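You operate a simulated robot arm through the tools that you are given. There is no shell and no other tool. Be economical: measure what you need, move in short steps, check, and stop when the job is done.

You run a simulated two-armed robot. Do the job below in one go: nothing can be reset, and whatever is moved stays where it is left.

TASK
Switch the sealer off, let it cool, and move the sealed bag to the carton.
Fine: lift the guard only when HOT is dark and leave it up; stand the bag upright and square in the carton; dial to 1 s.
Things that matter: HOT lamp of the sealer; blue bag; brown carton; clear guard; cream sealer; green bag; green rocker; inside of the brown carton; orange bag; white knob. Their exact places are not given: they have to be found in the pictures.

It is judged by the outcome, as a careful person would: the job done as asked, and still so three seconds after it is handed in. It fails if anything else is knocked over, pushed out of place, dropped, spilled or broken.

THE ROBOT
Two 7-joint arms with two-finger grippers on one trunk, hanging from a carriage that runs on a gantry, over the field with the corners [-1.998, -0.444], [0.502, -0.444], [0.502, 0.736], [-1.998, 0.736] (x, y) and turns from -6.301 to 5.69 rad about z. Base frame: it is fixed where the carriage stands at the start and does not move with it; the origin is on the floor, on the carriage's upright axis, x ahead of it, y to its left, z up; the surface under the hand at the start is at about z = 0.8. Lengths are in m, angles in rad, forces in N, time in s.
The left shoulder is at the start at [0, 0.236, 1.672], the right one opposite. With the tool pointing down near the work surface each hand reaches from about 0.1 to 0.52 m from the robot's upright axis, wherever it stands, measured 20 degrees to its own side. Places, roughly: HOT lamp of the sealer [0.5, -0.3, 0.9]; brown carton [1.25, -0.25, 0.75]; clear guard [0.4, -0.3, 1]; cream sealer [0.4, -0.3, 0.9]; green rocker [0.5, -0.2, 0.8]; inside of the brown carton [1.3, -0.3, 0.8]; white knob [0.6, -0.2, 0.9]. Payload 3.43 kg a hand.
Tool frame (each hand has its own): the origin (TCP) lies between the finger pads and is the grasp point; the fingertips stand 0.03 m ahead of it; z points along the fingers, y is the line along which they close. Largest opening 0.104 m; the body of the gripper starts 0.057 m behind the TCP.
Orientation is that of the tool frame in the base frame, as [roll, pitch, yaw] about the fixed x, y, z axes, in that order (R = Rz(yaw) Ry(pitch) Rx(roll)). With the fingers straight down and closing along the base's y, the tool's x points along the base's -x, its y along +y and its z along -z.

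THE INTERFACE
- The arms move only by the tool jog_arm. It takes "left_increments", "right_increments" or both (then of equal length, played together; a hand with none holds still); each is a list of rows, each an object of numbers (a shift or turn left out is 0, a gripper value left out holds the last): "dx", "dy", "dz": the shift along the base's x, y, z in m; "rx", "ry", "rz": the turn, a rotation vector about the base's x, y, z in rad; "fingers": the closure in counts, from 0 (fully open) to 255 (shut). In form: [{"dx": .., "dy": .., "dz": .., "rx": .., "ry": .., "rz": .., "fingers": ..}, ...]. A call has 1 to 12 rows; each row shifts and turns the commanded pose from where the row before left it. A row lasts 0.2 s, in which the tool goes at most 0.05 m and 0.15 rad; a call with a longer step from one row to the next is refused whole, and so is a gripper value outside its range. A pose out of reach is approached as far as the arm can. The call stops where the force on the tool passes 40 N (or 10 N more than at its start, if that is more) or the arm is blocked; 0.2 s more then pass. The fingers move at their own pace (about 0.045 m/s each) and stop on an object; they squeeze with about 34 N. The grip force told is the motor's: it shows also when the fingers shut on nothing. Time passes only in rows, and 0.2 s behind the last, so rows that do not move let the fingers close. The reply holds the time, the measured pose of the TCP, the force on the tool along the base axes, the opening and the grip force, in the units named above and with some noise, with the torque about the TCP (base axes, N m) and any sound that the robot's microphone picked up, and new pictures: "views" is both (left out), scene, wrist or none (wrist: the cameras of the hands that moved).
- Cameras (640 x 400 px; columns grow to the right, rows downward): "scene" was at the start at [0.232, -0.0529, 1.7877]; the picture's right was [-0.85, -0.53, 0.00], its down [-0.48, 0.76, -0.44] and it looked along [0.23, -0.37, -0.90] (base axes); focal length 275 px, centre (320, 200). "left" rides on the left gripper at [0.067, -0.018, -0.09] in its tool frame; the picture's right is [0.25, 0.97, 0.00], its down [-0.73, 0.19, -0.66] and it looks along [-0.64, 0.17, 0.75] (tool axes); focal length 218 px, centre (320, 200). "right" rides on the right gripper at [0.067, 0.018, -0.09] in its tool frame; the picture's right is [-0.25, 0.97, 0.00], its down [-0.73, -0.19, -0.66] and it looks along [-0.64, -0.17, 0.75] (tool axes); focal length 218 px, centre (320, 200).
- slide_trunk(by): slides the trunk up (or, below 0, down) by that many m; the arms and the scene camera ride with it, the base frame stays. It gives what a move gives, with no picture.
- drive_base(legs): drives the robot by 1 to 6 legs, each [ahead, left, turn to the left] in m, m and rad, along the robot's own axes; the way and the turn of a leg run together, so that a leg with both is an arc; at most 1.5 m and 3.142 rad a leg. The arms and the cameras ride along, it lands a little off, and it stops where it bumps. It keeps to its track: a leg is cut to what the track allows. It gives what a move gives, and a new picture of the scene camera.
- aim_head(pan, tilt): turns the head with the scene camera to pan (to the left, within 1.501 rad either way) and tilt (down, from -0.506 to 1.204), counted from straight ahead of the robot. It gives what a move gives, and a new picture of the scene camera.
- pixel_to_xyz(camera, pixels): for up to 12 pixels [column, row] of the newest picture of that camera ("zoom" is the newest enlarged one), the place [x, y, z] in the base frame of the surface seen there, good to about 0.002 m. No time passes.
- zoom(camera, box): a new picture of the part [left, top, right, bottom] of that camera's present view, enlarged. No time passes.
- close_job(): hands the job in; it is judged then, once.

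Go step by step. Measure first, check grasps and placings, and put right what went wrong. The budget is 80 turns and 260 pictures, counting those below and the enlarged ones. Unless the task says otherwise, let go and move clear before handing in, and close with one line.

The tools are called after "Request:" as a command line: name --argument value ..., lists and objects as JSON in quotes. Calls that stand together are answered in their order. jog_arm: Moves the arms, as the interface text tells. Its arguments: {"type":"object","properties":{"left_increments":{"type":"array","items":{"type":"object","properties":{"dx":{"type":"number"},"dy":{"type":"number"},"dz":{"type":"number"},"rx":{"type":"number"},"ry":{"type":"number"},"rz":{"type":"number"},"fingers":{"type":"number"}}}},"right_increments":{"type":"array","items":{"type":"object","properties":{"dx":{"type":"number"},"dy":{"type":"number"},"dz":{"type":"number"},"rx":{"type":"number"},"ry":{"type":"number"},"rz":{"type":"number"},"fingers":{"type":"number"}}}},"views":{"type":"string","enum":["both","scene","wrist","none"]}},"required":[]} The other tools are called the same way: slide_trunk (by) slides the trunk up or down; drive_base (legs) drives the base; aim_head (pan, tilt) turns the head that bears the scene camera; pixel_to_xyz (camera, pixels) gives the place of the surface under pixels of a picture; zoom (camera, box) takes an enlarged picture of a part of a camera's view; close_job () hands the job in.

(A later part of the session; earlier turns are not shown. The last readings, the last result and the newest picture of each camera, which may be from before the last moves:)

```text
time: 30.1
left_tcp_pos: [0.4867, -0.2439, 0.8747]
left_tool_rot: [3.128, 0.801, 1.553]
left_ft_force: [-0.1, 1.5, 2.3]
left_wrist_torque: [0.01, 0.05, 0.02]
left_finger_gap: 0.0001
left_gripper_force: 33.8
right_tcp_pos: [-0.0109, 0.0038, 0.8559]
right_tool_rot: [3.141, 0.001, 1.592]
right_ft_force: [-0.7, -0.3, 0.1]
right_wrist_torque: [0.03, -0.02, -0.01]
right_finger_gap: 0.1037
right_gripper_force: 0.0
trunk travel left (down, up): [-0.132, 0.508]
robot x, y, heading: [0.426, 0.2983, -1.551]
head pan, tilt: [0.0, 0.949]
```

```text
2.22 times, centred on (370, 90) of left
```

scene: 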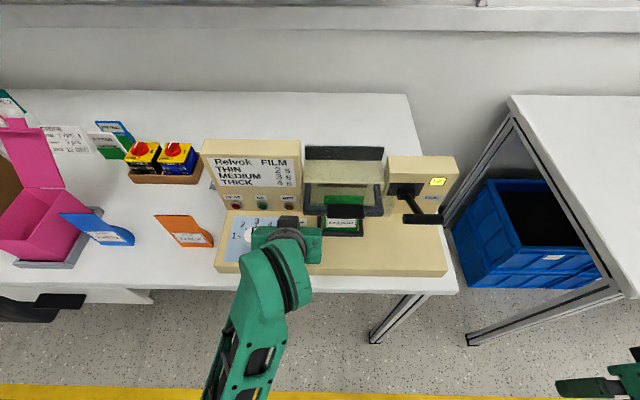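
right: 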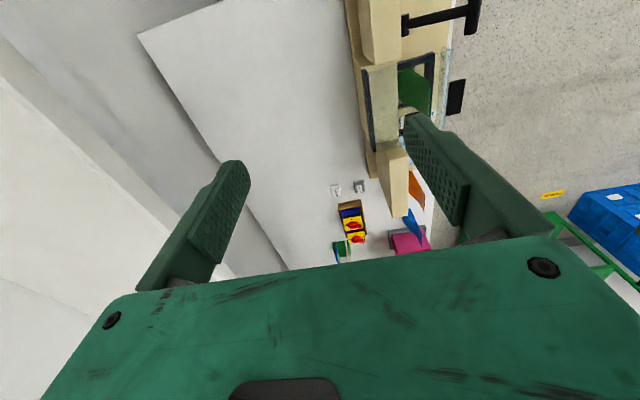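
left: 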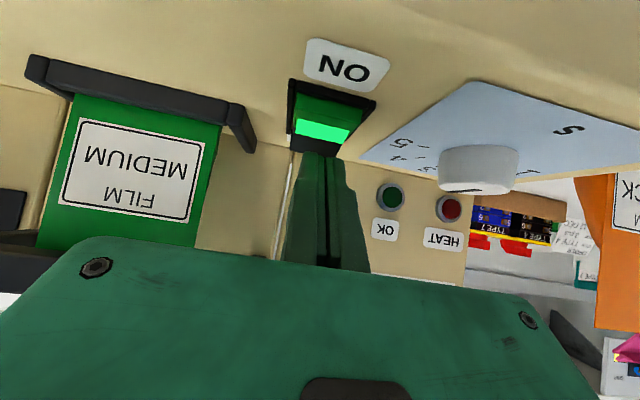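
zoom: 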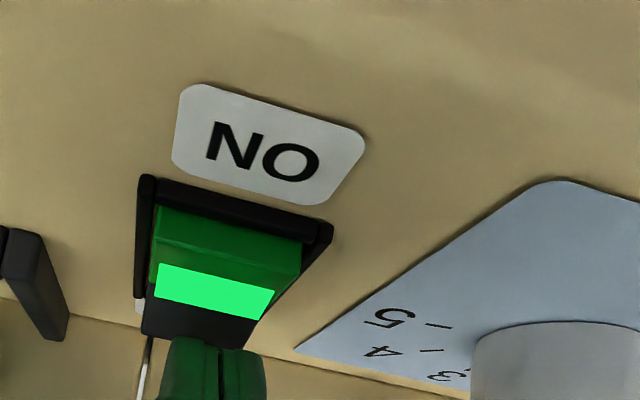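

Contact is just beginning (2 N). I'll press a few millimetres further.

Request:
jog_arm --left_increments '[{"dz": -0.002}, {"dz": -0.002}, {"dz": -0.002}, {"dz": -0.002}, {}]' --views "wrist"

Request:
zoom --camera "left" --box '[240, 0, 500, 180]'

```text
time: 31.3
left_tcp_pos: [0.4865, -0.2456, 0.8725]
left_tool_rot: [3.13, 0.806, 1.553]
left_ft_force: [-0.5, 5.0, 25.8]
left_wrist_torque: [-0.09, 0.02, 0.01]
left_finger_gap: 0.0059
left_gripper_force: 34.6
right_tcp_pos: [-0.0118, 0.0029, 0.8548]
right_tool_rot: [3.141, 0.0, 1.593]
right_ft_force: [-0.7, -0.1, -0.3]
right_wrist_torque: [-0.02, -0.03, 0.01]
right_finger_gap: 0.1041
right_gripper_force: 0.0
trunk travel left (down, up): [-0.132, 0.508]
robot x, y, heading: [0.4219, 0.2986, -1.546]
head pan, tilt: [0.0, 0.949]
heard: click
```

left: 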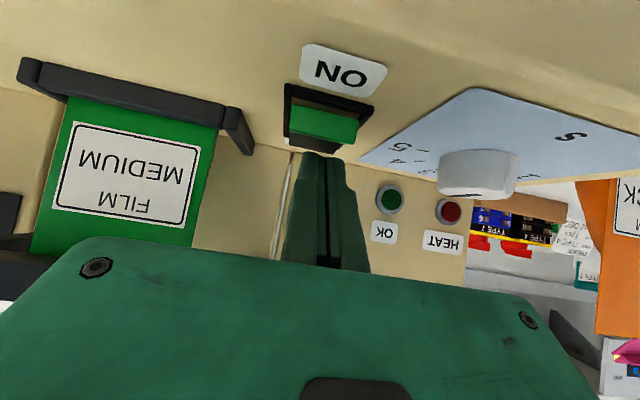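

```text
2.22 times, centred on (370, 90) of left
```

zoom: 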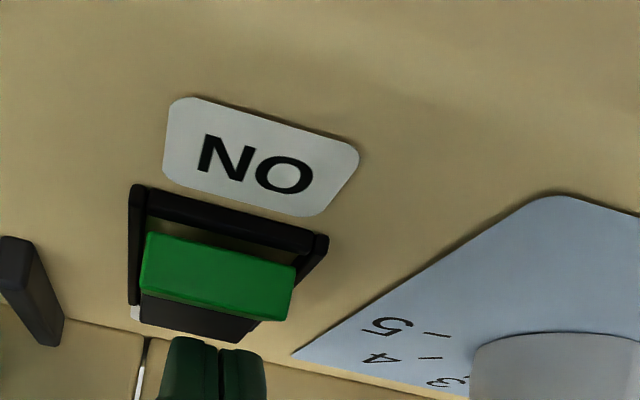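

A click, the rocker light is out and the ON half is up: the sealer is off. I'll retreat and bring the left hand upright above the knob.

Request:
jog_arm --left_increments '[{"dy": 0.03, "dz": 0.03}, {"dy": 0.03, "dz": 0.035}, {"dx": 0.02, "dz": 0.04, "rx": 0.1}, {"dx": 0.012, "dz": 0.02, "rx": 0.14, "fingers": 60}, {"dx": 0.012, "rx": 0.14}, {"dx": 0.012, "rx": 0.14}, {"dx": 0.012, "rx": 0.14}, {"dx": 0.01, "rx": 0.14}, {"dy": -0.02}, {"dy": -0.02}, {}]'

Request:
zoom --camera "scene" --box '[190, 120, 430, 270]'

```text
time: 33.7
left_tcp_pos: [0.5587, -0.2547, 0.972]
left_tool_rot: [-3.141, -0.004, 1.559]
left_ft_force: [1.0, 0.5, -0.8]
left_wrist_torque: [0.0, -0.03, 0.04]
left_finger_gap: 0.0796
left_gripper_force: 0.0
left hand out of reach, approached as far as the arm can: row 7, 8
right_tcp_pos: [-0.0122, 0.0049, 0.8548]
right_tool_rot: [-3.141, 0.0, 1.592]
right_ft_force: [-0.4, 0.3, -0.4]
right_wrist_torque: [-0.03, 0.0, 0.0]
right_finger_gap: 0.1039
right_gripper_force: 0.1
trunk travel left (down, up): [-0.132, 0.508]
robot x, y, heading: [0.4206, 0.2919, -1.55]
head pan, tilt: [0.0, 0.949]
```

scene: 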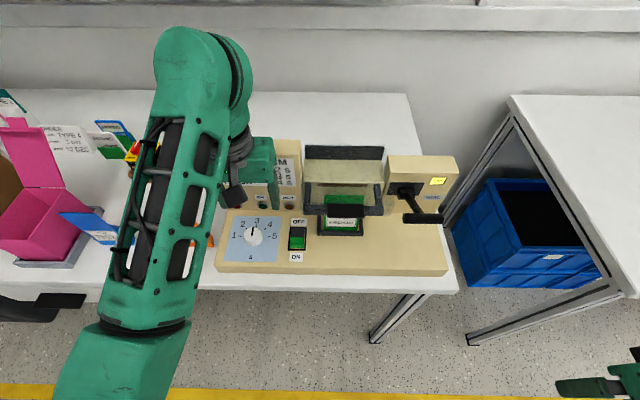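
left: 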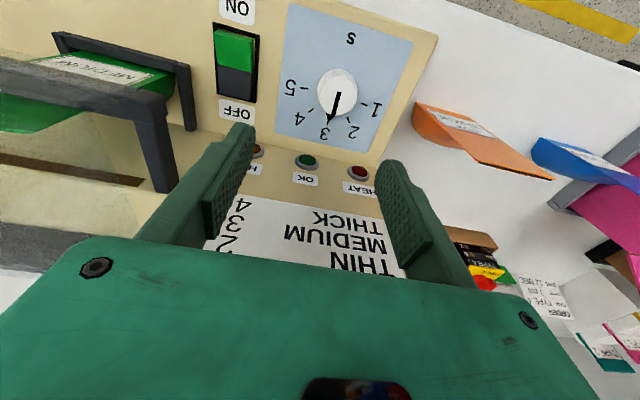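

```text
2.67 times, centred on (310, 195) of scene
```

zoom: 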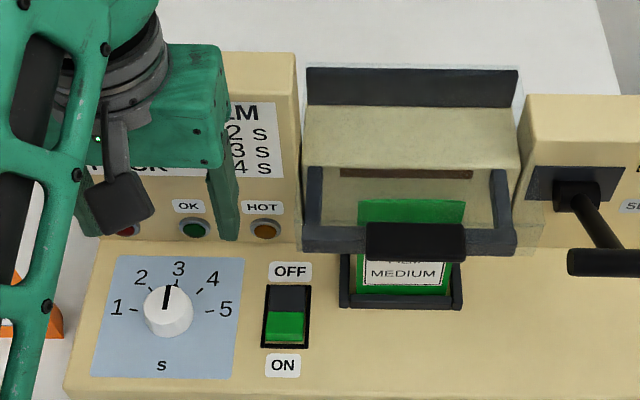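

The hand is upright above the panel. I'll measure the knob precisely and pre-turn the hand by -0.75 rad.

Request:
pixel_to_xyz --camera "zoom" --pixels '[[169, 300], [147, 301], [190, 300], [168, 290], [168, 316], [168, 330], [130, 309], [210, 310], [152, 291], [201, 290]]'

Request:
jog_arm --left_increments '[{"dx": 0.006, "dy": 0.012, "rz": -0.15}, {"rz": -0.15}, {"rz": -0.15}, {"rz": -0.15}, {"rz": -0.15}, {}]'

```text
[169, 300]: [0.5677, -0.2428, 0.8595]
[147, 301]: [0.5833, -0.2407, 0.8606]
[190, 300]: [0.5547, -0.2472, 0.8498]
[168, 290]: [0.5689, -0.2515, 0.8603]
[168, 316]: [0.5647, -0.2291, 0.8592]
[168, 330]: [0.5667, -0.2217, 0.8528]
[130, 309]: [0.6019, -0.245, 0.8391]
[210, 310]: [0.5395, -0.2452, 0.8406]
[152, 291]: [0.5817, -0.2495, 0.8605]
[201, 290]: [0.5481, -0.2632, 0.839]
```

```text
time: 35.1
left_tcp_pos: [0.5645, -0.2437, 0.9714]
left_tool_rot: [3.142, -0.002, 0.805]
left_ft_force: [-0.1, -0.1, -0.7]
left_wrist_torque: [0.01, 0.02, 0.06]
left_finger_gap: 0.0795
left_gripper_force: 0.1
right_tcp_pos: [-0.0116, 0.0028, 0.8564]
right_tool_rot: [-3.141, 0.0, 1.593]
right_ft_force: [-1.1, 0.4, 0.3]
right_wrist_torque: [-0.03, 0.0, 0.02]
right_finger_gap: 0.104
right_gripper_force: 0.0
trunk travel left (down, up): [-0.132, 0.508]
robot x, y, heading: [0.4266, 0.2965, -1.55]
head pan, tilt: [0.0, 0.949]
```

scene: 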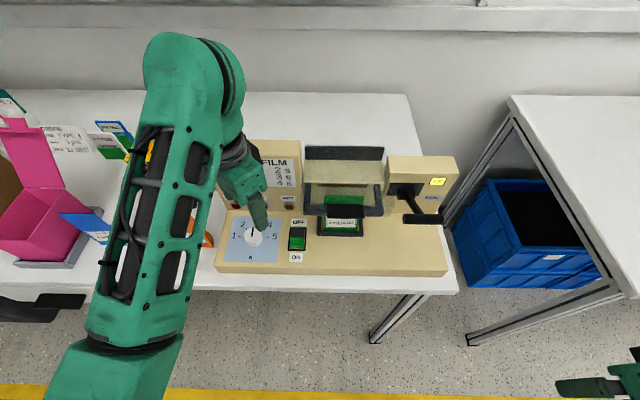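
left: 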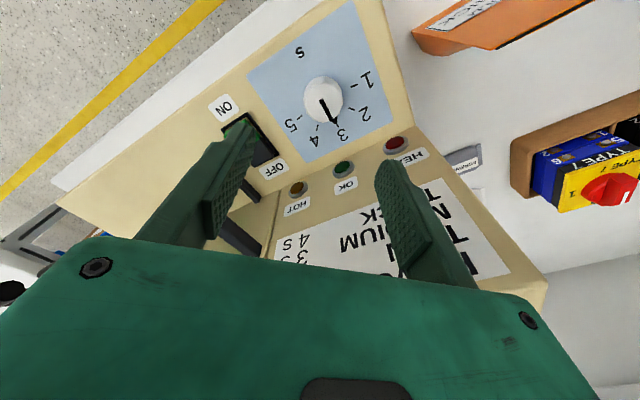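

Knob centre ≈ (0.568,-0.2435), top 0.860. I'll descend with the fingers either side and close on it.

Request:
jog_arm --left_increments '[{"dx": 0.0035, "dz": -0.03}, {"dz": -0.03}, {"dz": -0.025}, {"dz": -0.009}, {"fingers": 255}, {}, {}, {}, {}]'

```text
time: 37.1
left_tcp_pos: [0.5675, -0.2404, 0.8779]
left_tool_rot: [-3.137, -0.002, 0.809]
left_ft_force: [-7.2, 8.0, -3.1]
left_wrist_torque: [0.15, 0.44, 0.05]
left_finger_gap: 0.0341
left_gripper_force: 45.2
right_tcp_pos: [-0.0146, 0.0049, 0.8561]
right_tool_rot: [-3.139, -0.001, 1.591]
right_ft_force: [0.7, 0.1, -0.5]
right_wrist_torque: [0.0, 0.02, -0.02]
right_finger_gap: 0.104
right_gripper_force: 0.0
trunk travel left (down, up): [-0.132, 0.508]
robot x, y, heading: [0.4226, 0.294, -1.55]
head pan, tilt: [0.0, 0.949]
```

scene: 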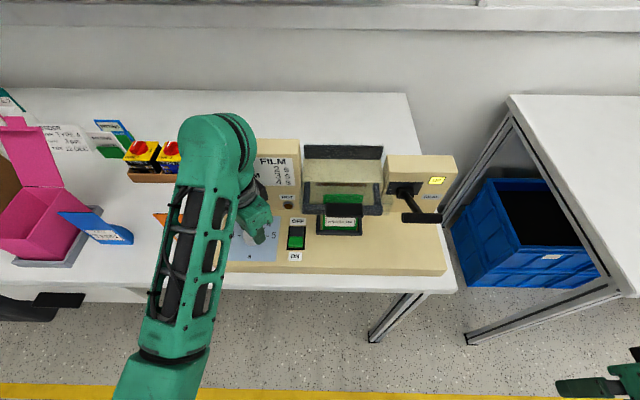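
left: 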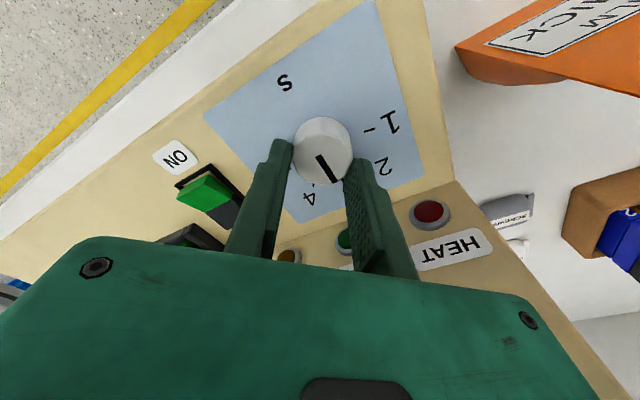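

The knob is held (gap 0.034 m) with a small side load. I'll ease the offset and turn it +90° (3 → 1).

Request:
jog_arm --left_increments '[{"dx": -0.002, "dy": 0.002}, {"rz": 0.14}, {"rz": 0.14}, {"rz": 0.14}, {"rz": 0.14}, {"rz": 0.14}, {"rz": 0.14}]'

```text
time: 38.7
left_tcp_pos: [0.5697, -0.2431, 0.879]
left_tool_rot: [3.137, -0.002, 1.652]
left_ft_force: [15.1, -13.9, -21.0]
left_wrist_torque: [-0.53, -0.34, -0.12]
left_finger_gap: 0.0343
left_gripper_force: 44.8
right_tcp_pos: [-0.0081, 0.0024, 0.8542]
right_tool_rot: [3.141, -0.001, 1.592]
right_ft_force: [-0.9, 0.2, -0.4]
right_wrist_torque: [0.0, 0.02, 0.03]
right_finger_gap: 0.1041
right_gripper_force: 0.1
trunk travel left (down, up): [-0.132, 0.508]
robot x, y, heading: [0.4223, 0.2949, -1.549]
head pan, tilt: [0.0, 0.949]
```

scene: 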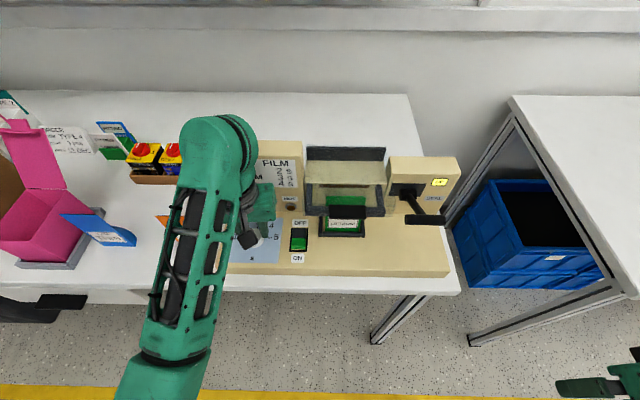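
left: 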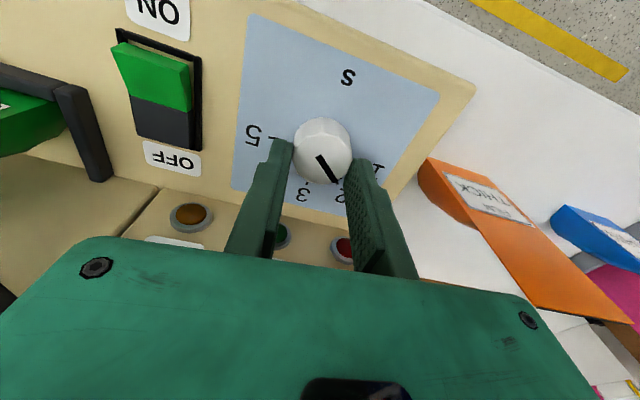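

The knob follows (now near 2). I'll ease the side load and finish the turn.

Request:
jog_arm --left_increments '[{"dx": 0.001, "dy": -0.001, "dz": -0.001, "rz": 0.12}, {"rz": 0.14}, {"rz": 0.14}, {"rz": 0.14}, {"rz": 0.14}, {"rz": 0.05}, {}]'

Request:
zoom --camera "left" --box '[200, 40, 440, 220]'

```text
time: 40.3
left_tcp_pos: [0.5719, -0.2403, 0.8796]
left_tool_rot: [3.141, 0.002, 2.377]
left_ft_force: [20.8, 11.7, 14.3]
left_wrist_torque: [0.16, -0.8, -0.51]
left_finger_gap: 0.0336
left_gripper_force: 45.0
right_tcp_pos: [-0.0071, 0.0058, 0.8545]
right_tool_rot: [3.138, -0.001, 1.591]
right_ft_force: [0.1, 0.1, 0.2]
right_wrist_torque: [0.01, 0.01, -0.01]
right_finger_gap: 0.104
right_gripper_force: 0.1
trunk travel left (down, up): [-0.132, 0.508]
robot x, y, heading: [0.421, 0.3012, -1.549]
head pan, tilt: [0.0, 0.949]
```

scene: 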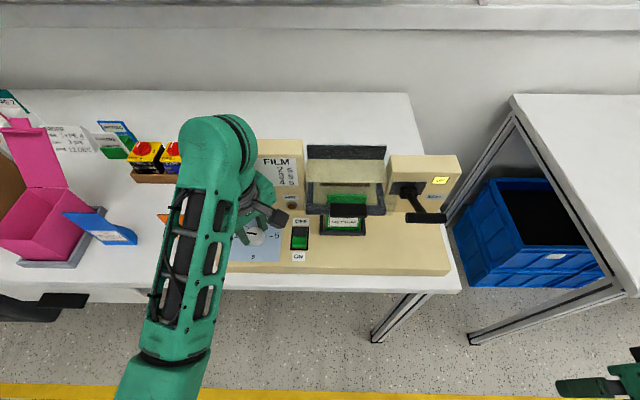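
left: 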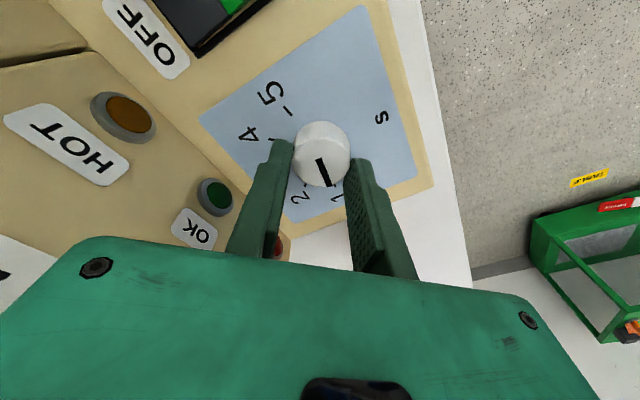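

```text
2.22 times, centred on (320, 130) of left
```

zoom: 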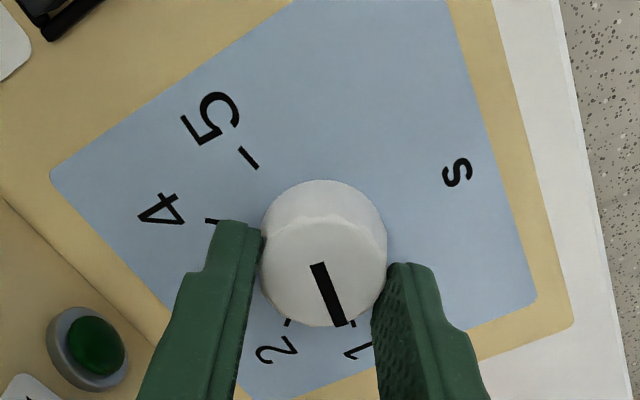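

The pointer is right by the 1 tick. I'll open, lift away and inspect.

Request:
jog_arm --left_increments '[{"fingers": 60}, {}, {}, {"dz": 0.04}, {"dz": 0.045}, {"dz": 0.045, "dy": 0.02}, {"dz": 0.04, "dx": 0.03, "dy": 0.02}, {"dx": 0.04, "dy": 0.03}, {"dx": 0.04, "dy": 0.03}]'

Request:
zoom --camera "scene" --box '[190, 120, 430, 270]'

Request:
zoom --camera "scene" --box '[215, 205, 295, 255]'

```text
refused: row 7 steps farther than a row can; nothing moved
```

```text
2.67 times, centred on (310, 195) of scene
```

zoom: 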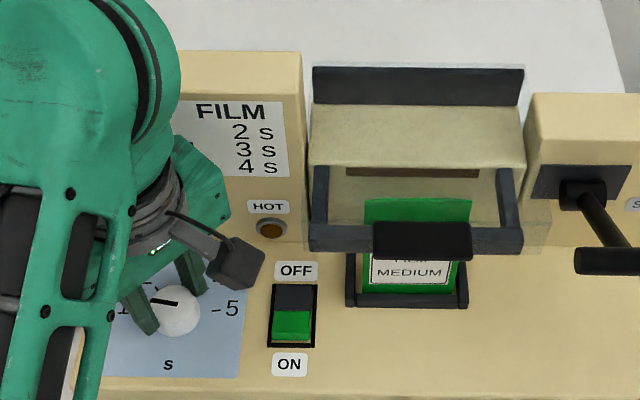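

```text
8.00 times, centred on (255, 230) of scene
```

zoom: 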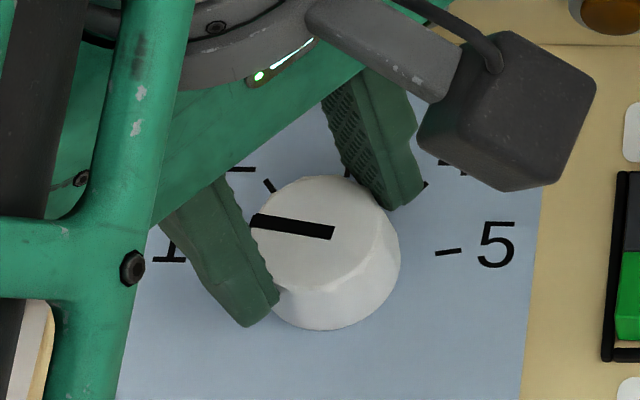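

The pointer sits roughly 10° short of the line through ticks 1 and 5. I'll turn a little further while still gripping.

Request:
jog_arm --left_increments '[{"dx": 0.001, "dy": 0.001, "rz": 0.1}, {"rz": 0.1}, {}]' --views "scene"

Request:
zoom --camera "scene" --box '[215, 205, 295, 255]'

```text
time: 41.1
left_tcp_pos: [0.5723, -0.2401, 0.8787]
left_tool_rot: [3.141, -0.001, 2.574]
left_ft_force: [14.1, 14.7, 20.2]
left_wrist_torque: [0.51, -0.29, -0.61]
left_finger_gap: 0.034
left_gripper_force: 45.3
right_tcp_pos: [-0.0093, 0.0057, 0.8532]
right_tool_rot: [3.14, -0.001, 1.593]
right_ft_force: [-0.4, 0.0, -0.7]
right_wrist_torque: [-0.01, -0.04, 0.06]
right_finger_gap: 0.1039
right_gripper_force: 0.0
trunk travel left (down, up): [-0.132, 0.508]
robot x, y, heading: [0.4223, 0.2976, -1.55]
head pan, tilt: [0.0, 0.949]
```

scene: 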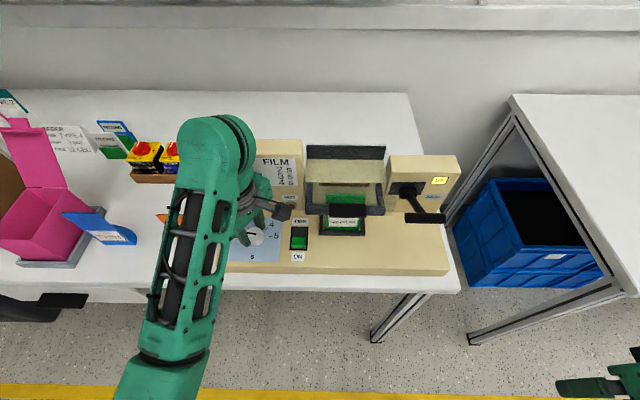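

```text
8.00 times, centred on (255, 230) of scene
```

zoom: 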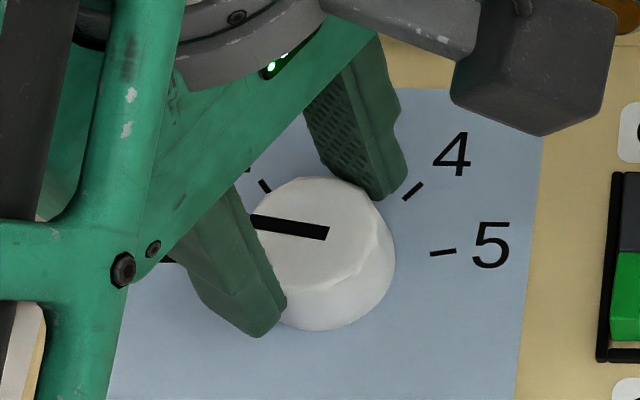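

The pointer hardly moved, so either a stop or slip. I'll release, lift away and look at it unobstructed.

Request:
jog_arm --left_increments '[{"fingers": 60}, {}, {}, {"dz": 0.04}, {"dz": 0.045}, {"dz": 0.045}, {"dx": 0.03, "dy": 0.03}, {"dx": 0.035, "dy": 0.03}, {"dx": 0.035, "dy": 0.03}]'

Request:
zoom --camera "scene" --box '[215, 205, 295, 255]'

```text
time: 43.1
left_tcp_pos: [0.6626, -0.2297, 0.9842]
left_tool_rot: [-3.141, -0.001, 2.579]
left_ft_force: [-0.3, 0.0, -0.9]
left_wrist_torque: [-0.03, 0.0, 0.0]
left_finger_gap: 0.0796
left_gripper_force: 0.1
left hand out of reach, approached as far as the arm can: row 7, 8, 9
right_tcp_pos: [-0.0109, 0.0046, 0.8549]
right_tool_rot: [-3.141, -0.002, 1.592]
right_ft_force: [0.2, 0.5, 0.1]
right_wrist_torque: [-0.01, 0.02, 0.0]
right_finger_gap: 0.104
right_gripper_force: 0.0
trunk travel left (down, up): [-0.132, 0.508]
robot x, y, heading: [0.4204, 0.2939, -1.544]
head pan, tilt: [0.0, 0.949]
```

scene: 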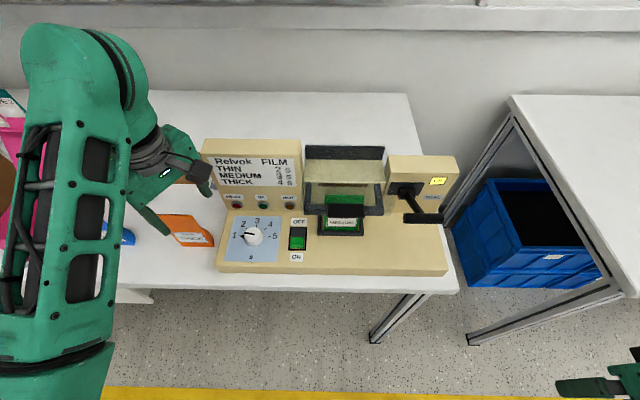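
left: 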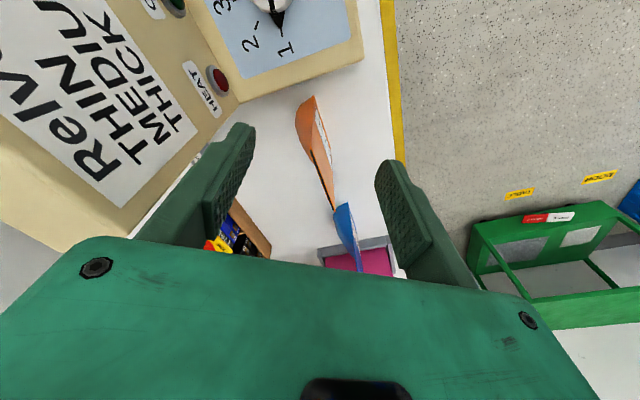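

```text
8.00 times, centred on (255, 230) of scene
```

zoom: 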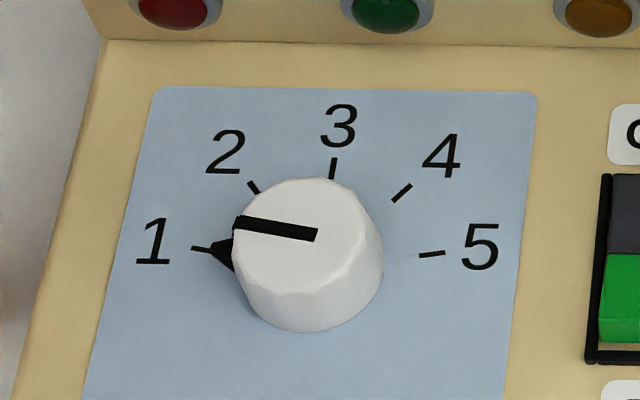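

The pointer triangle meets tick 1 exactly: dial set. HOT has been dark since t≈18; now I'll study the guard and bag.

Request:
zoom --camera "scene" --box '[288, 130, 408, 250]'

Request:
pixel_to_xyz --camera "scene" --pixels '[[345, 152], [345, 148], [345, 158], [310, 210], [380, 212], [345, 204], [345, 215], [345, 223], [345, 230], [345, 196], [345, 172], [289, 205]]'

```text
3.33 times, centred on (348, 190) of scene
```

zoom: 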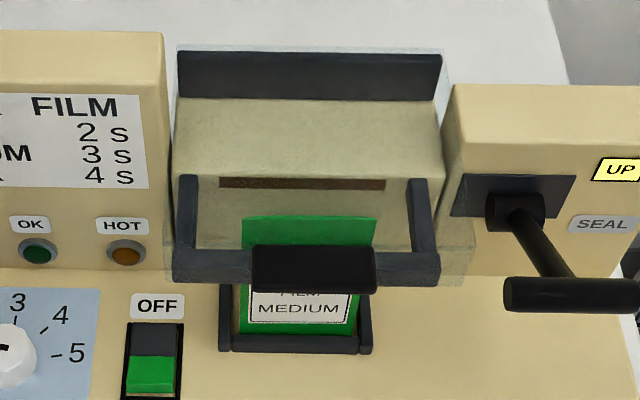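

```text
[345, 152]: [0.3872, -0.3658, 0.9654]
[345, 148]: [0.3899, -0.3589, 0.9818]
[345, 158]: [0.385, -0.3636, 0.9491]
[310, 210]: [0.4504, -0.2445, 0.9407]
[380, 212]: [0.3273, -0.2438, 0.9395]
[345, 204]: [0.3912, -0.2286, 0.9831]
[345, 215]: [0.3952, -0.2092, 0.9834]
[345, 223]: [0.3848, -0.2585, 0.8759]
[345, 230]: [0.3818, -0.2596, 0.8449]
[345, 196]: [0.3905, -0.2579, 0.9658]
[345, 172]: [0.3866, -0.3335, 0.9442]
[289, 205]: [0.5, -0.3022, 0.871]
```

The handle block spans x .362–.419, y -.232…-.208, top z .983; the bag's front is at y≈-.259 behind it. I'll use the right hand for the guard: shift the carriage to +x a little, then bring the right hand up in front.

Request:
drive_base --legs '[[0, 0.07, 0]]'

Request:
jog_arm --right_increments '[{"dz": 0.045}, {"dx": 0.036, "dy": -0.01, "dz": 0.02}, {"dx": 0.036, "dy": -0.01, "dz": 0.02, "rx": -0.1}, {"dx": 0.036, "dy": -0.01, "dz": 0.02, "rx": -0.1}, {"dx": 0.036, "dy": -0.01, "dz": 0.02, "rx": -0.1}, {"dx": 0.036, "dy": -0.01, "dz": 0.02, "rx": -0.1}, {"dx": 0.036, "dy": -0.01, "dz": 0.02, "rx": -0.1}, {"dx": 0.036, "dy": -0.01, "rx": -0.1}, {"dx": 0.036, "dy": -0.01, "rx": -0.1}, {"dx": 0.03, "dy": -0.01, "rx": -0.1}, {}]'

```text
time: 44.1
left_tcp_pos: [0.7322, -0.2301, 0.984]
left_tool_rot: [3.14, -0.002, 2.576]
left_ft_force: [0.4, 0.1, -0.5]
left_wrist_torque: [0.0, 0.06, 0.0]
left_finger_gap: 0.0796
left_gripper_force: 0.0
right_tcp_pos: [0.0586, 0.0057, 0.8549]
right_tool_rot: [-3.141, 0.001, 1.589]
right_ft_force: [0.2, -0.3, -1.1]
right_wrist_torque: [0.04, 0.02, 0.01]
right_finger_gap: 0.104
right_gripper_force: 0.0
trunk travel left (down, up): [-0.132, 0.508]
robot x, y, heading: [0.4904, 0.2968, -1.556]
head pan, tilt: [0.0, 0.949]
```

scene: 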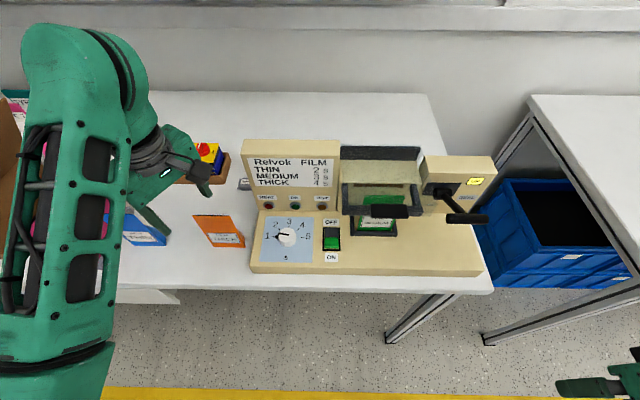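

```text
time: 46.5
left_tcp_pos: [0.73, -0.229, 0.9838]
left_tool_rot: [-3.141, -0.002, 2.578]
left_ft_force: [-0.3, -0.3, -0.8]
left_wrist_torque: [-0.01, 0.01, 0.01]
left_finger_gap: 0.0797
left_gripper_force: 0.1
right_tcp_pos: [0.3733, -0.0845, 0.9558]
right_tool_rot: [-3.121, 0.801, 1.599]
right_ft_force: [-0.2, -0.2, 0.1]
right_wrist_torque: [-0.02, -0.01, -0.01]
right_finger_gap: 0.1041
right_gripper_force: 0.0
right hand out of reach, approached as far as the arm can: row 1, 2
trunk travel left (down, up): [-0.132, 0.508]
robot x, y, heading: [0.4936, 0.2959, -1.554]
head pan, tilt: [0.0, 0.949]
```

scene: 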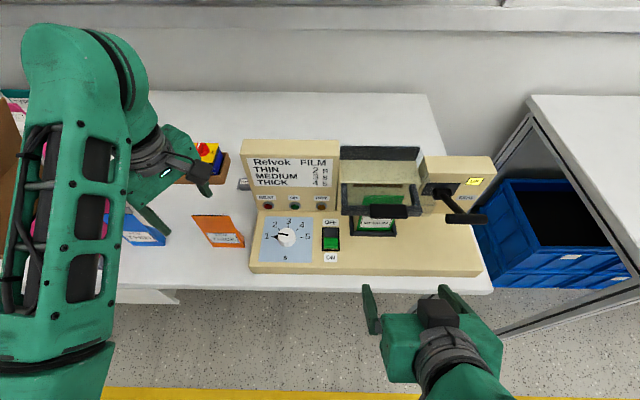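
right: 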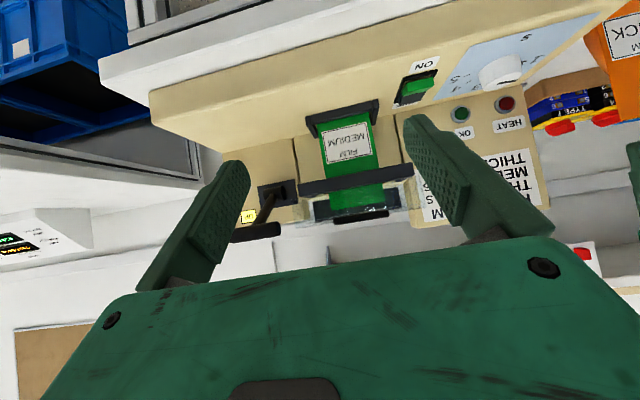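

The right hand is in front at lean 0.8. I'll zoom the wrist view to see the handle's shape.

Request:
zoom --camera "right" --box '[220, 80, 460, 230]'

Request:
zoom --camera "scene" --box '[320, 130, 500, 250]'

Request:
pixel_to_xyz --camera "right" --pixels '[[360, 215], [340, 218], [383, 212], [360, 208], [360, 200], [360, 182], [310, 188], [360, 190], [350, 145], [320, 205], [405, 195], [256, 233]]'

```text
2.67 times, centred on (340, 155) of right
```

zoom: 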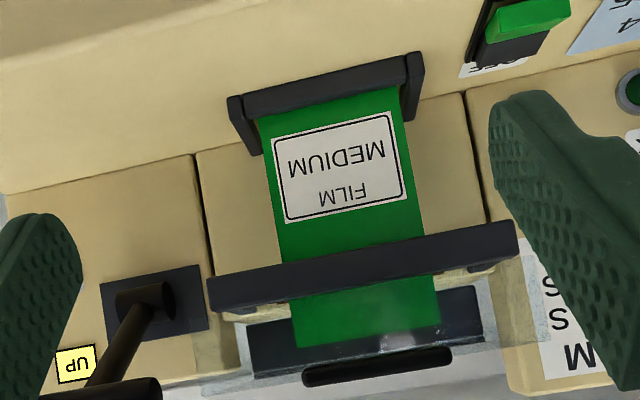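

```text
3.33 times, centred on (410, 190) of scene
```

zoom: 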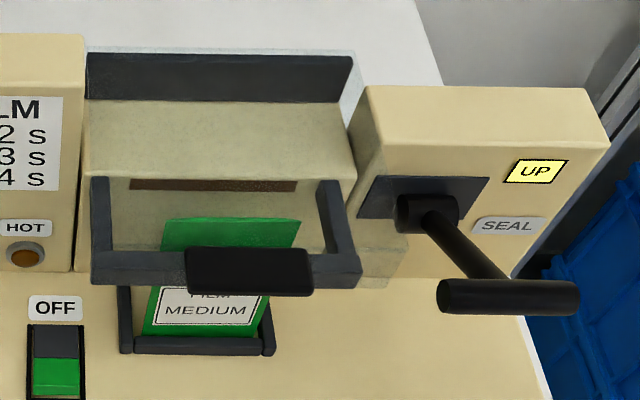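

```text
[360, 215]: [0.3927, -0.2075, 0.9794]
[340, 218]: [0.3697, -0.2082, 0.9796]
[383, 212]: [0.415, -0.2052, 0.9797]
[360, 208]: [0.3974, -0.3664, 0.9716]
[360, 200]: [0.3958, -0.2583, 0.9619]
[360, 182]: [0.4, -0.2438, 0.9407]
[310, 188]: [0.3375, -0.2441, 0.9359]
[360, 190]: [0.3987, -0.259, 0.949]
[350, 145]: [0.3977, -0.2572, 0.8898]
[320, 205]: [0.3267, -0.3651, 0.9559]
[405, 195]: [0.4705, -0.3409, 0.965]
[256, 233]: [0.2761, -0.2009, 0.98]
```

The handle is a thin flat tab (z≈.975–.984, x .363–.420, y -.232…-.207) on the clear lid. I'll pinch it from both sides in x, approaching along the leaned axis.

Request:
jog_arm --right_increments '[{"dx": 0.018, "dz": 0.04, "fingers": 50}, {"dy": -0.03, "dz": 0.036}, {"dy": -0.045}, {"dy": -0.015, "dz": -0.012}, {"dy": -0.015, "dz": -0.012}, {}]'

Request:
zoom --camera "scene" --box '[320, 130, 500, 250]'

```text
time: 47.9
left_tcp_pos: [0.7307, -0.2278, 0.9847]
left_tool_rot: [3.14, -0.001, 2.577]
left_ft_force: [-0.4, 0.5, 0.2]
left_wrist_torque: [-0.03, 0.01, -0.01]
left_finger_gap: 0.0797
left_gripper_force: 0.3
right_tcp_pos: [0.3948, -0.1879, 1.0102]
right_tool_rot: [-3.122, 0.8, 1.598]
right_ft_force: [-1.1, -0.1, 0.3]
right_wrist_torque: [-0.06, 0.0, -0.02]
right_finger_gap: 0.0834
right_gripper_force: 0.0
trunk travel left (down, up): [-0.132, 0.508]
robot x, y, heading: [0.4926, 0.2964, -1.553]
head pan, tilt: [0.0, 0.949]
```

scene: 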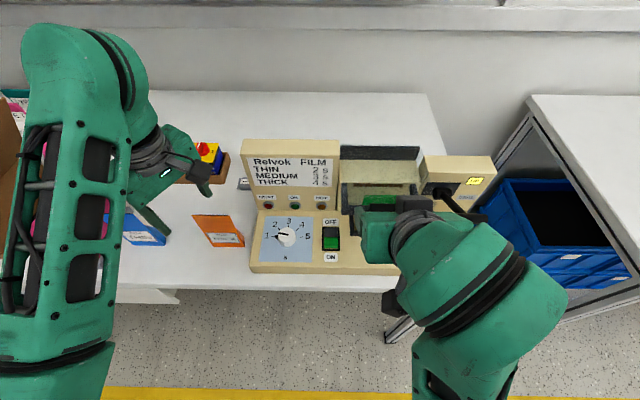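
right: 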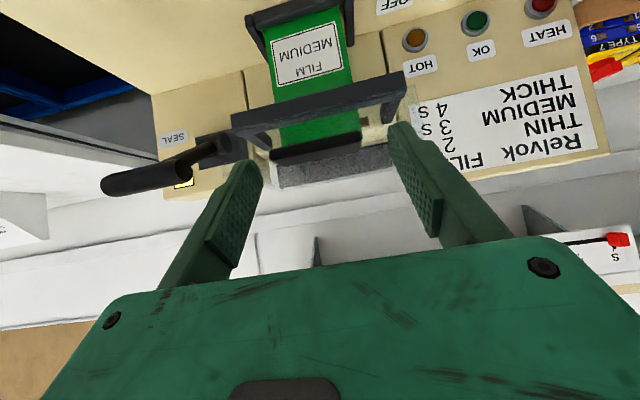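

```text
3.33 times, centred on (410, 190) of scene
```

zoom: 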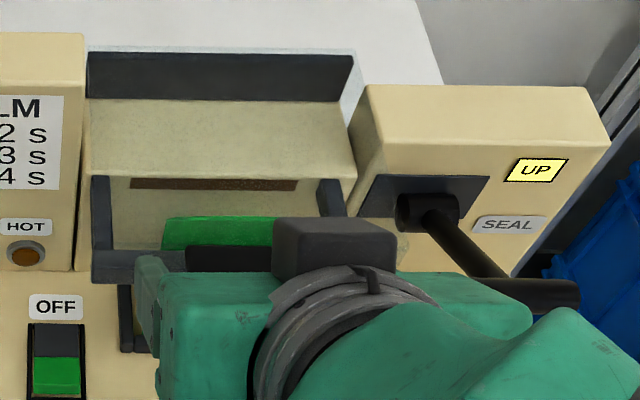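

HOT is still dark. I'll advance the last 12 mm and close on the tab.

Request:
jog_arm --right_increments '[{"dx": -0.003, "dy": -0.007, "dz": -0.006}, {"dy": -0.006, "dz": -0.006}, {"fingers": 255}, {}, {}, {}]' --views "wrist"

Request:
zoom --camera "right" --box '[200, 70, 460, 250]'

```text
time: 49.3
left_tcp_pos: [0.7314, -0.2296, 0.9851]
left_tool_rot: [3.14, -0.001, 2.576]
left_ft_force: [0.0, -0.3, -0.6]
left_wrist_torque: [0.01, -0.03, -0.01]
left_finger_gap: 0.0799
left_gripper_force: 0.0
right_tcp_pos: [0.3925, -0.203, 0.9967]
right_tool_rot: [-3.122, 0.798, 1.598]
right_ft_force: [3.1, -0.5, -3.9]
right_wrist_torque: [0.39, -0.24, -0.69]
right_finger_gap: 0.0598
right_gripper_force: 44.5
trunk travel left (down, up): [-0.132, 0.508]
robot x, y, heading: [0.4918, 0.2983, -1.548]
head pan, tilt: [0.0, 0.949]
```

right: 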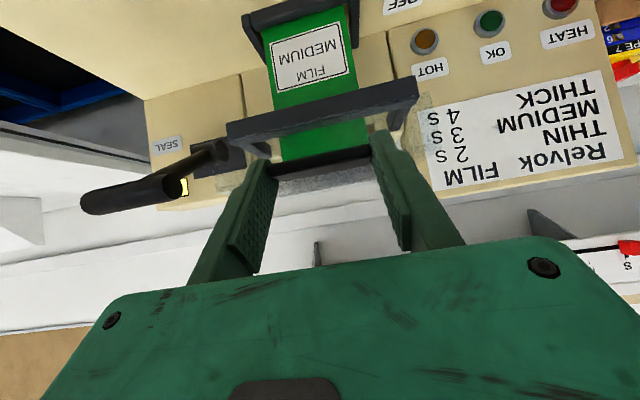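

```text
2.22 times, centred on (330, 160) of right
```

zoom: 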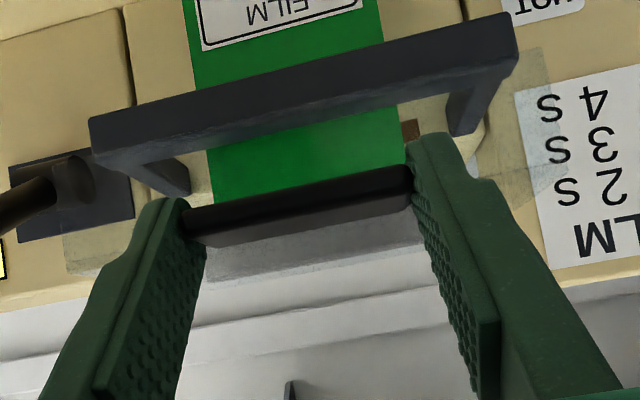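

The tab is gripped (gap 0.060). HOT is dark, so I'll start lifting along the hinge arc with two small steps and check forces.

Request:
jog_arm --right_increments '[{"dy": -0.005, "dz": 0.0226, "rx": 0.07}, {"dy": -0.0082, "dz": 0.0216, "rx": 0.07}, {}]'

Request:
zoom --camera "scene" --box '[320, 110, 500, 230]'

```text
time: 50.1
left_tcp_pos: [0.7326, -0.23, 0.9854]
left_tool_rot: [3.141, 0.0, 2.576]
left_ft_force: [0.0, 0.5, 0.3]
left_wrist_torque: [0.03, -0.03, 0.01]
left_finger_gap: 0.0799
left_gripper_force: 0.0
right_tcp_pos: [0.3927, -0.2168, 1.0393]
right_tool_rot: [-3.129, 0.657, 1.595]
right_ft_force: [12.7, -10.9, -10.8]
right_wrist_torque: [0.54, -0.5, -0.97]
right_finger_gap: 0.0597
right_gripper_force: 44.9
trunk travel left (down, up): [-0.132, 0.508]
robot x, y, heading: [0.4907, 0.3003, -1.551]
head pan, tilt: [0.0, 0.949]
```

scene: 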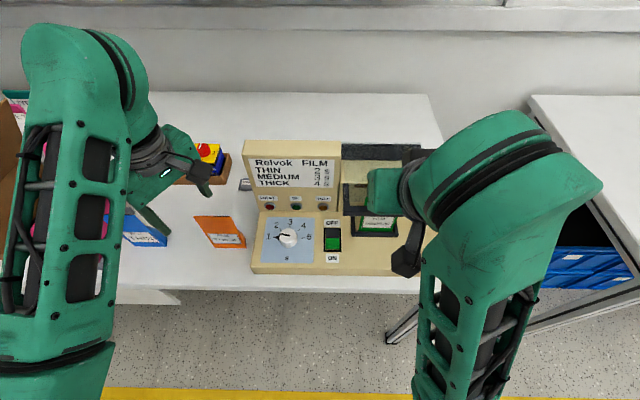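
right: 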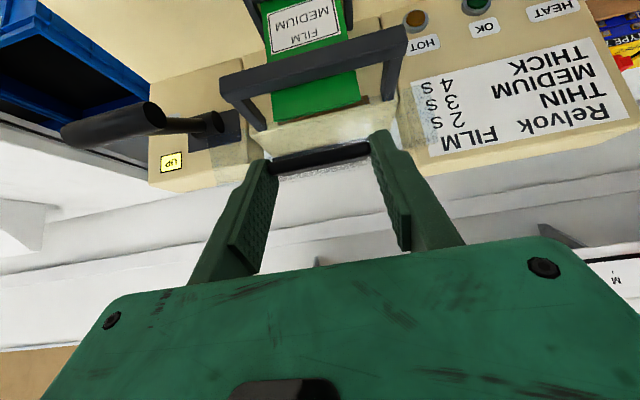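

```text
3.33 times, centred on (410, 170) of scene
```

zoom: 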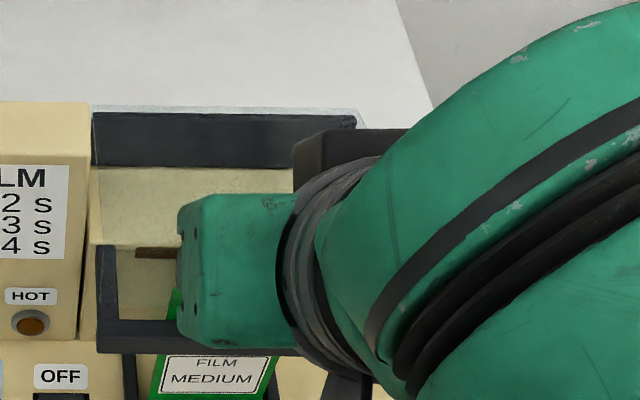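

The lid is rising with the hand (loads ~11 N; the lid pulls slightly inward). I'll continue with small corrections toward the hinge.

Request:
jog_arm --right_increments '[{"dx": 0.002, "dy": -0.0131, "dz": 0.0203, "rx": 0.07}, {"dy": -0.0152, "dz": 0.0186, "rx": 0.07}, {"dy": -0.0166, "dz": 0.0163, "rx": 0.07}, {}]'

```text
time: 51.1
left_tcp_pos: [0.7315, -0.2308, 0.985]
left_tool_rot: [3.14, 0.0, 2.576]
left_ft_force: [0.0, 0.8, 0.7]
left_wrist_torque: [0.0, 0.01, 0.03]
left_finger_gap: 0.0796
left_gripper_force: 0.0
right_tcp_pos: [0.3928, -0.2589, 1.0951]
right_tool_rot: [-3.132, 0.447, 1.593]
right_ft_force: [5.6, -7.6, -14.4]
right_wrist_torque: [0.36, -0.03, -0.52]
right_finger_gap: 0.0595
right_gripper_force: 45.0
trunk travel left (down, up): [-0.132, 0.508]
robot x, y, heading: [0.4924, 0.2964, -1.548]
head pan, tilt: [0.0, 0.949]
```

scene: 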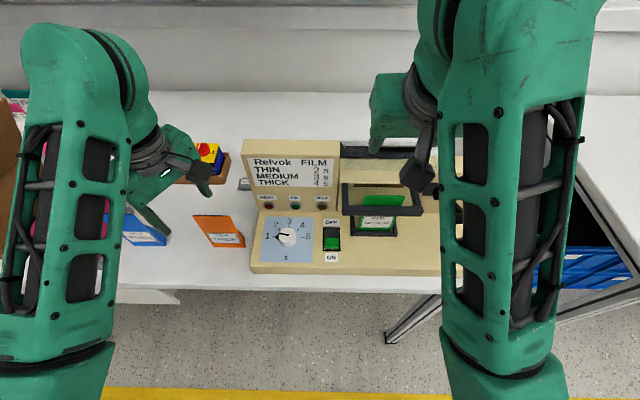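
right: 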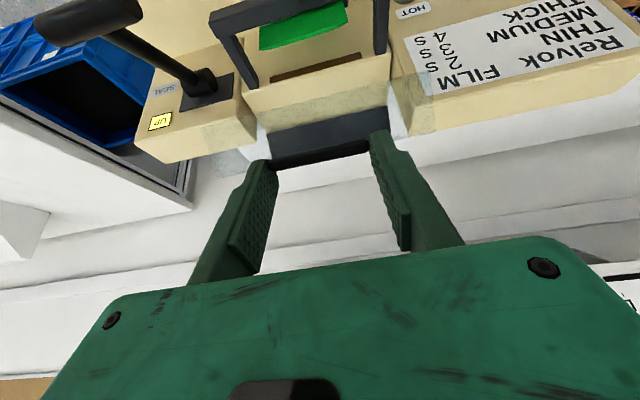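

The lid follows. I'll continue through the rest of the arc.

Request:
jog_arm --right_increments '[{"dy": -0.02, "dz": 0.0125, "rx": 0.07}, {"dy": -0.0215, "dz": 0.01, "rx": 0.07}, {"dy": -0.022, "dz": 0.0072, "rx": 0.07}, {}]'

```text
time: 52.1
left_tcp_pos: [0.7316, -0.2295, 0.9842]
left_tool_rot: [3.141, 0.0, 2.578]
left_ft_force: [-0.6, 0.3, -0.1]
left_wrist_torque: [0.01, -0.05, 0.02]
left_finger_gap: 0.0797
left_gripper_force: 0.0
right_tcp_pos: [0.3927, -0.3229, 1.1281]
right_tool_rot: [-3.138, 0.243, 1.592]
right_ft_force: [4.7, 4.7, 10.9]
right_wrist_torque: [0.41, -0.18, -0.56]
right_finger_gap: 0.0596
right_gripper_force: 45.0
trunk travel left (down, up): [-0.132, 0.508]
robot x, y, heading: [0.4893, 0.2981, -1.547]
head pan, tilt: [0.0, 0.949]
```

scene: 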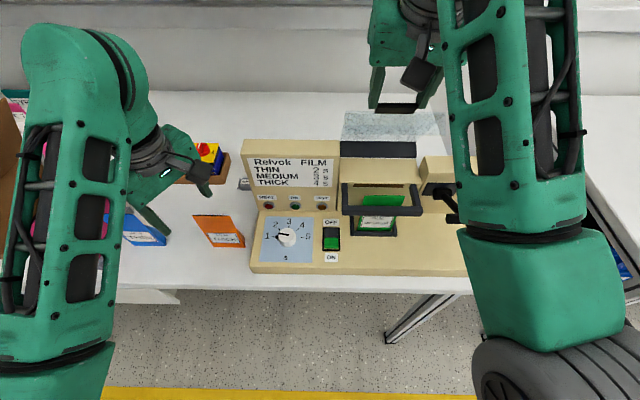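
right: 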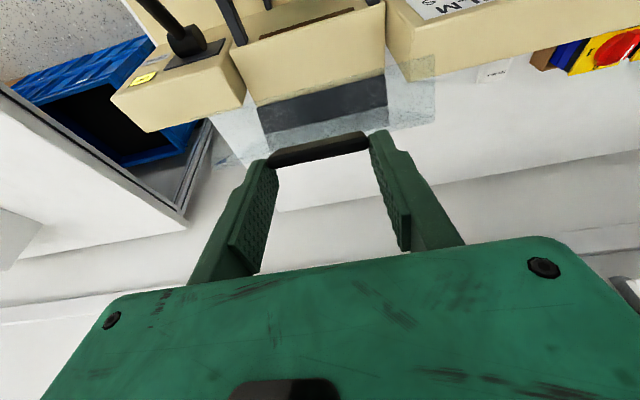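

About 75° open now. I'll carry on past vertical until a stop is felt.

Request:
jog_arm --right_increments '[{"dy": -0.022, "dz": 0.0075, "rx": 0.07}, {"dy": -0.0233, "dz": 0.0018, "rx": 0.07}, {"dy": -0.0233, "dz": -0.0025, "rx": 0.07}, {"dy": -0.022, "dz": -0.005}, {}]'

```text
time: 53.2
left_tcp_pos: [0.7282, -0.2304, 0.9828]
left_tool_rot: [-3.14, -0.002, 2.572]
left_ft_force: [-0.3, 0.0, -0.2]
left_wrist_torque: [-0.07, 0.01, 0.01]
left_finger_gap: 0.0796
left_gripper_force: 0.0
right_tcp_pos: [0.3929, -0.375, 1.1319]
right_tool_rot: [-3.13, 0.063, 1.582]
right_ft_force: [-14.0, -4.3, 6.6]
right_wrist_torque: [-0.71, 0.67, 0.43]
right_finger_gap: 0.0595
right_gripper_force: 45.2
right hand out of reach, approached as far as the arm can: row 3, 4
trunk travel left (down, up): [-0.132, 0.508]
robot x, y, heading: [0.4894, 0.2973, -1.552]
head pan, tilt: [0.0, 0.949]
stopped in row 5 (right hand): the force on the tool passed its limit at 44 N (the readings are from after the stop); the commanded pose is now the measured one
```

scene: 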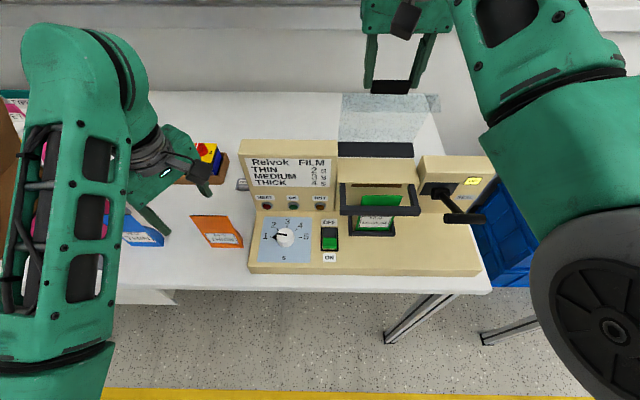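
right: 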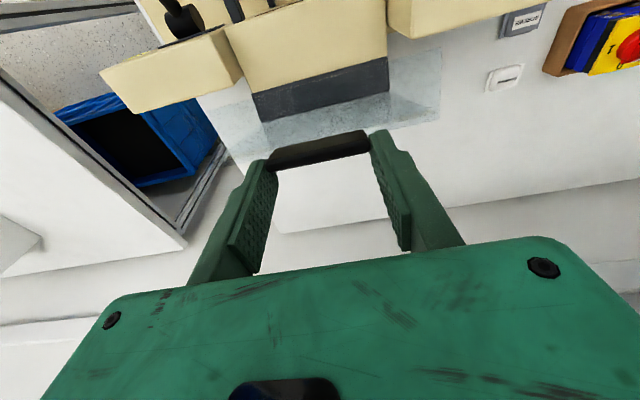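

The arm ran out of reach at about 95° open, not clearly at the stop. I'll lean the tool again (pivoting in the grip) to bring the wrist nearer, then push further back gently.

Request:
jog_arm --right_increments '[{"dx": -0.001, "dy": 0.003, "rx": -0.14}, {"dy": 0.003, "dz": -0.001, "rx": -0.14}, {"dy": 0.003, "dz": -0.001, "rx": -0.14}, {"dy": -0.01, "dz": -0.001}, {"dy": -0.01, "dz": -0.002}, {}]'

```text
time: 54.6
left_tcp_pos: [0.7293, -0.2315, 0.9858]
left_tool_rot: [-3.141, -0.002, 2.574]
left_ft_force: [-0.9, 0.2, 0.1]
left_wrist_torque: [0.0, 0.01, -0.02]
left_finger_gap: 0.0797
left_gripper_force: 0.1
right_tcp_pos: [0.396, -0.3835, 1.1218]
right_tool_rot: [-3.126, 0.472, 1.587]
right_ft_force: [0.1, -0.1, -0.3]
right_wrist_torque: [0.01, 0.01, 0.02]
right_finger_gap: 0.0
right_gripper_force: 34.8
trunk travel left (down, up): [-0.132, 0.508]
robot x, y, heading: [0.4932, 0.2976, -1.553]
head pan, tilt: [0.0, 0.949]
```

scene: 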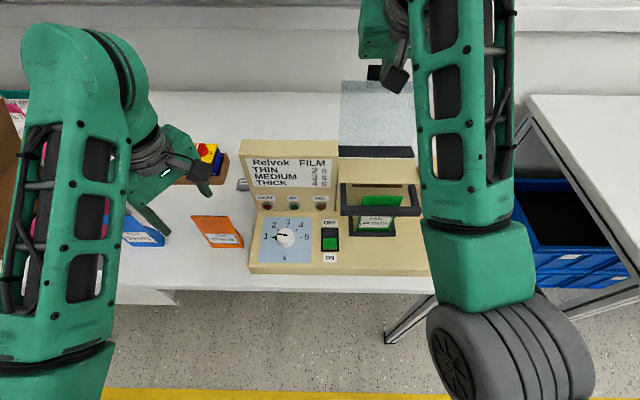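
right: 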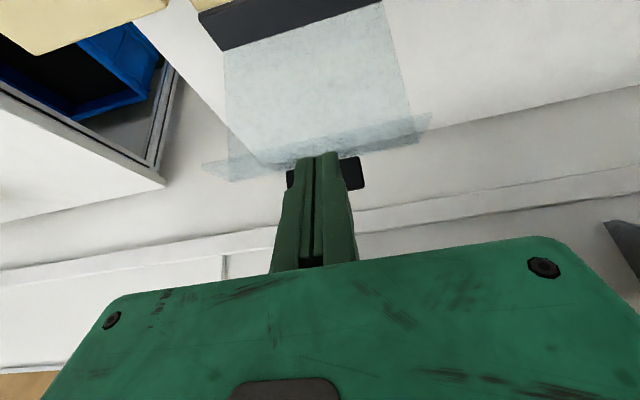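

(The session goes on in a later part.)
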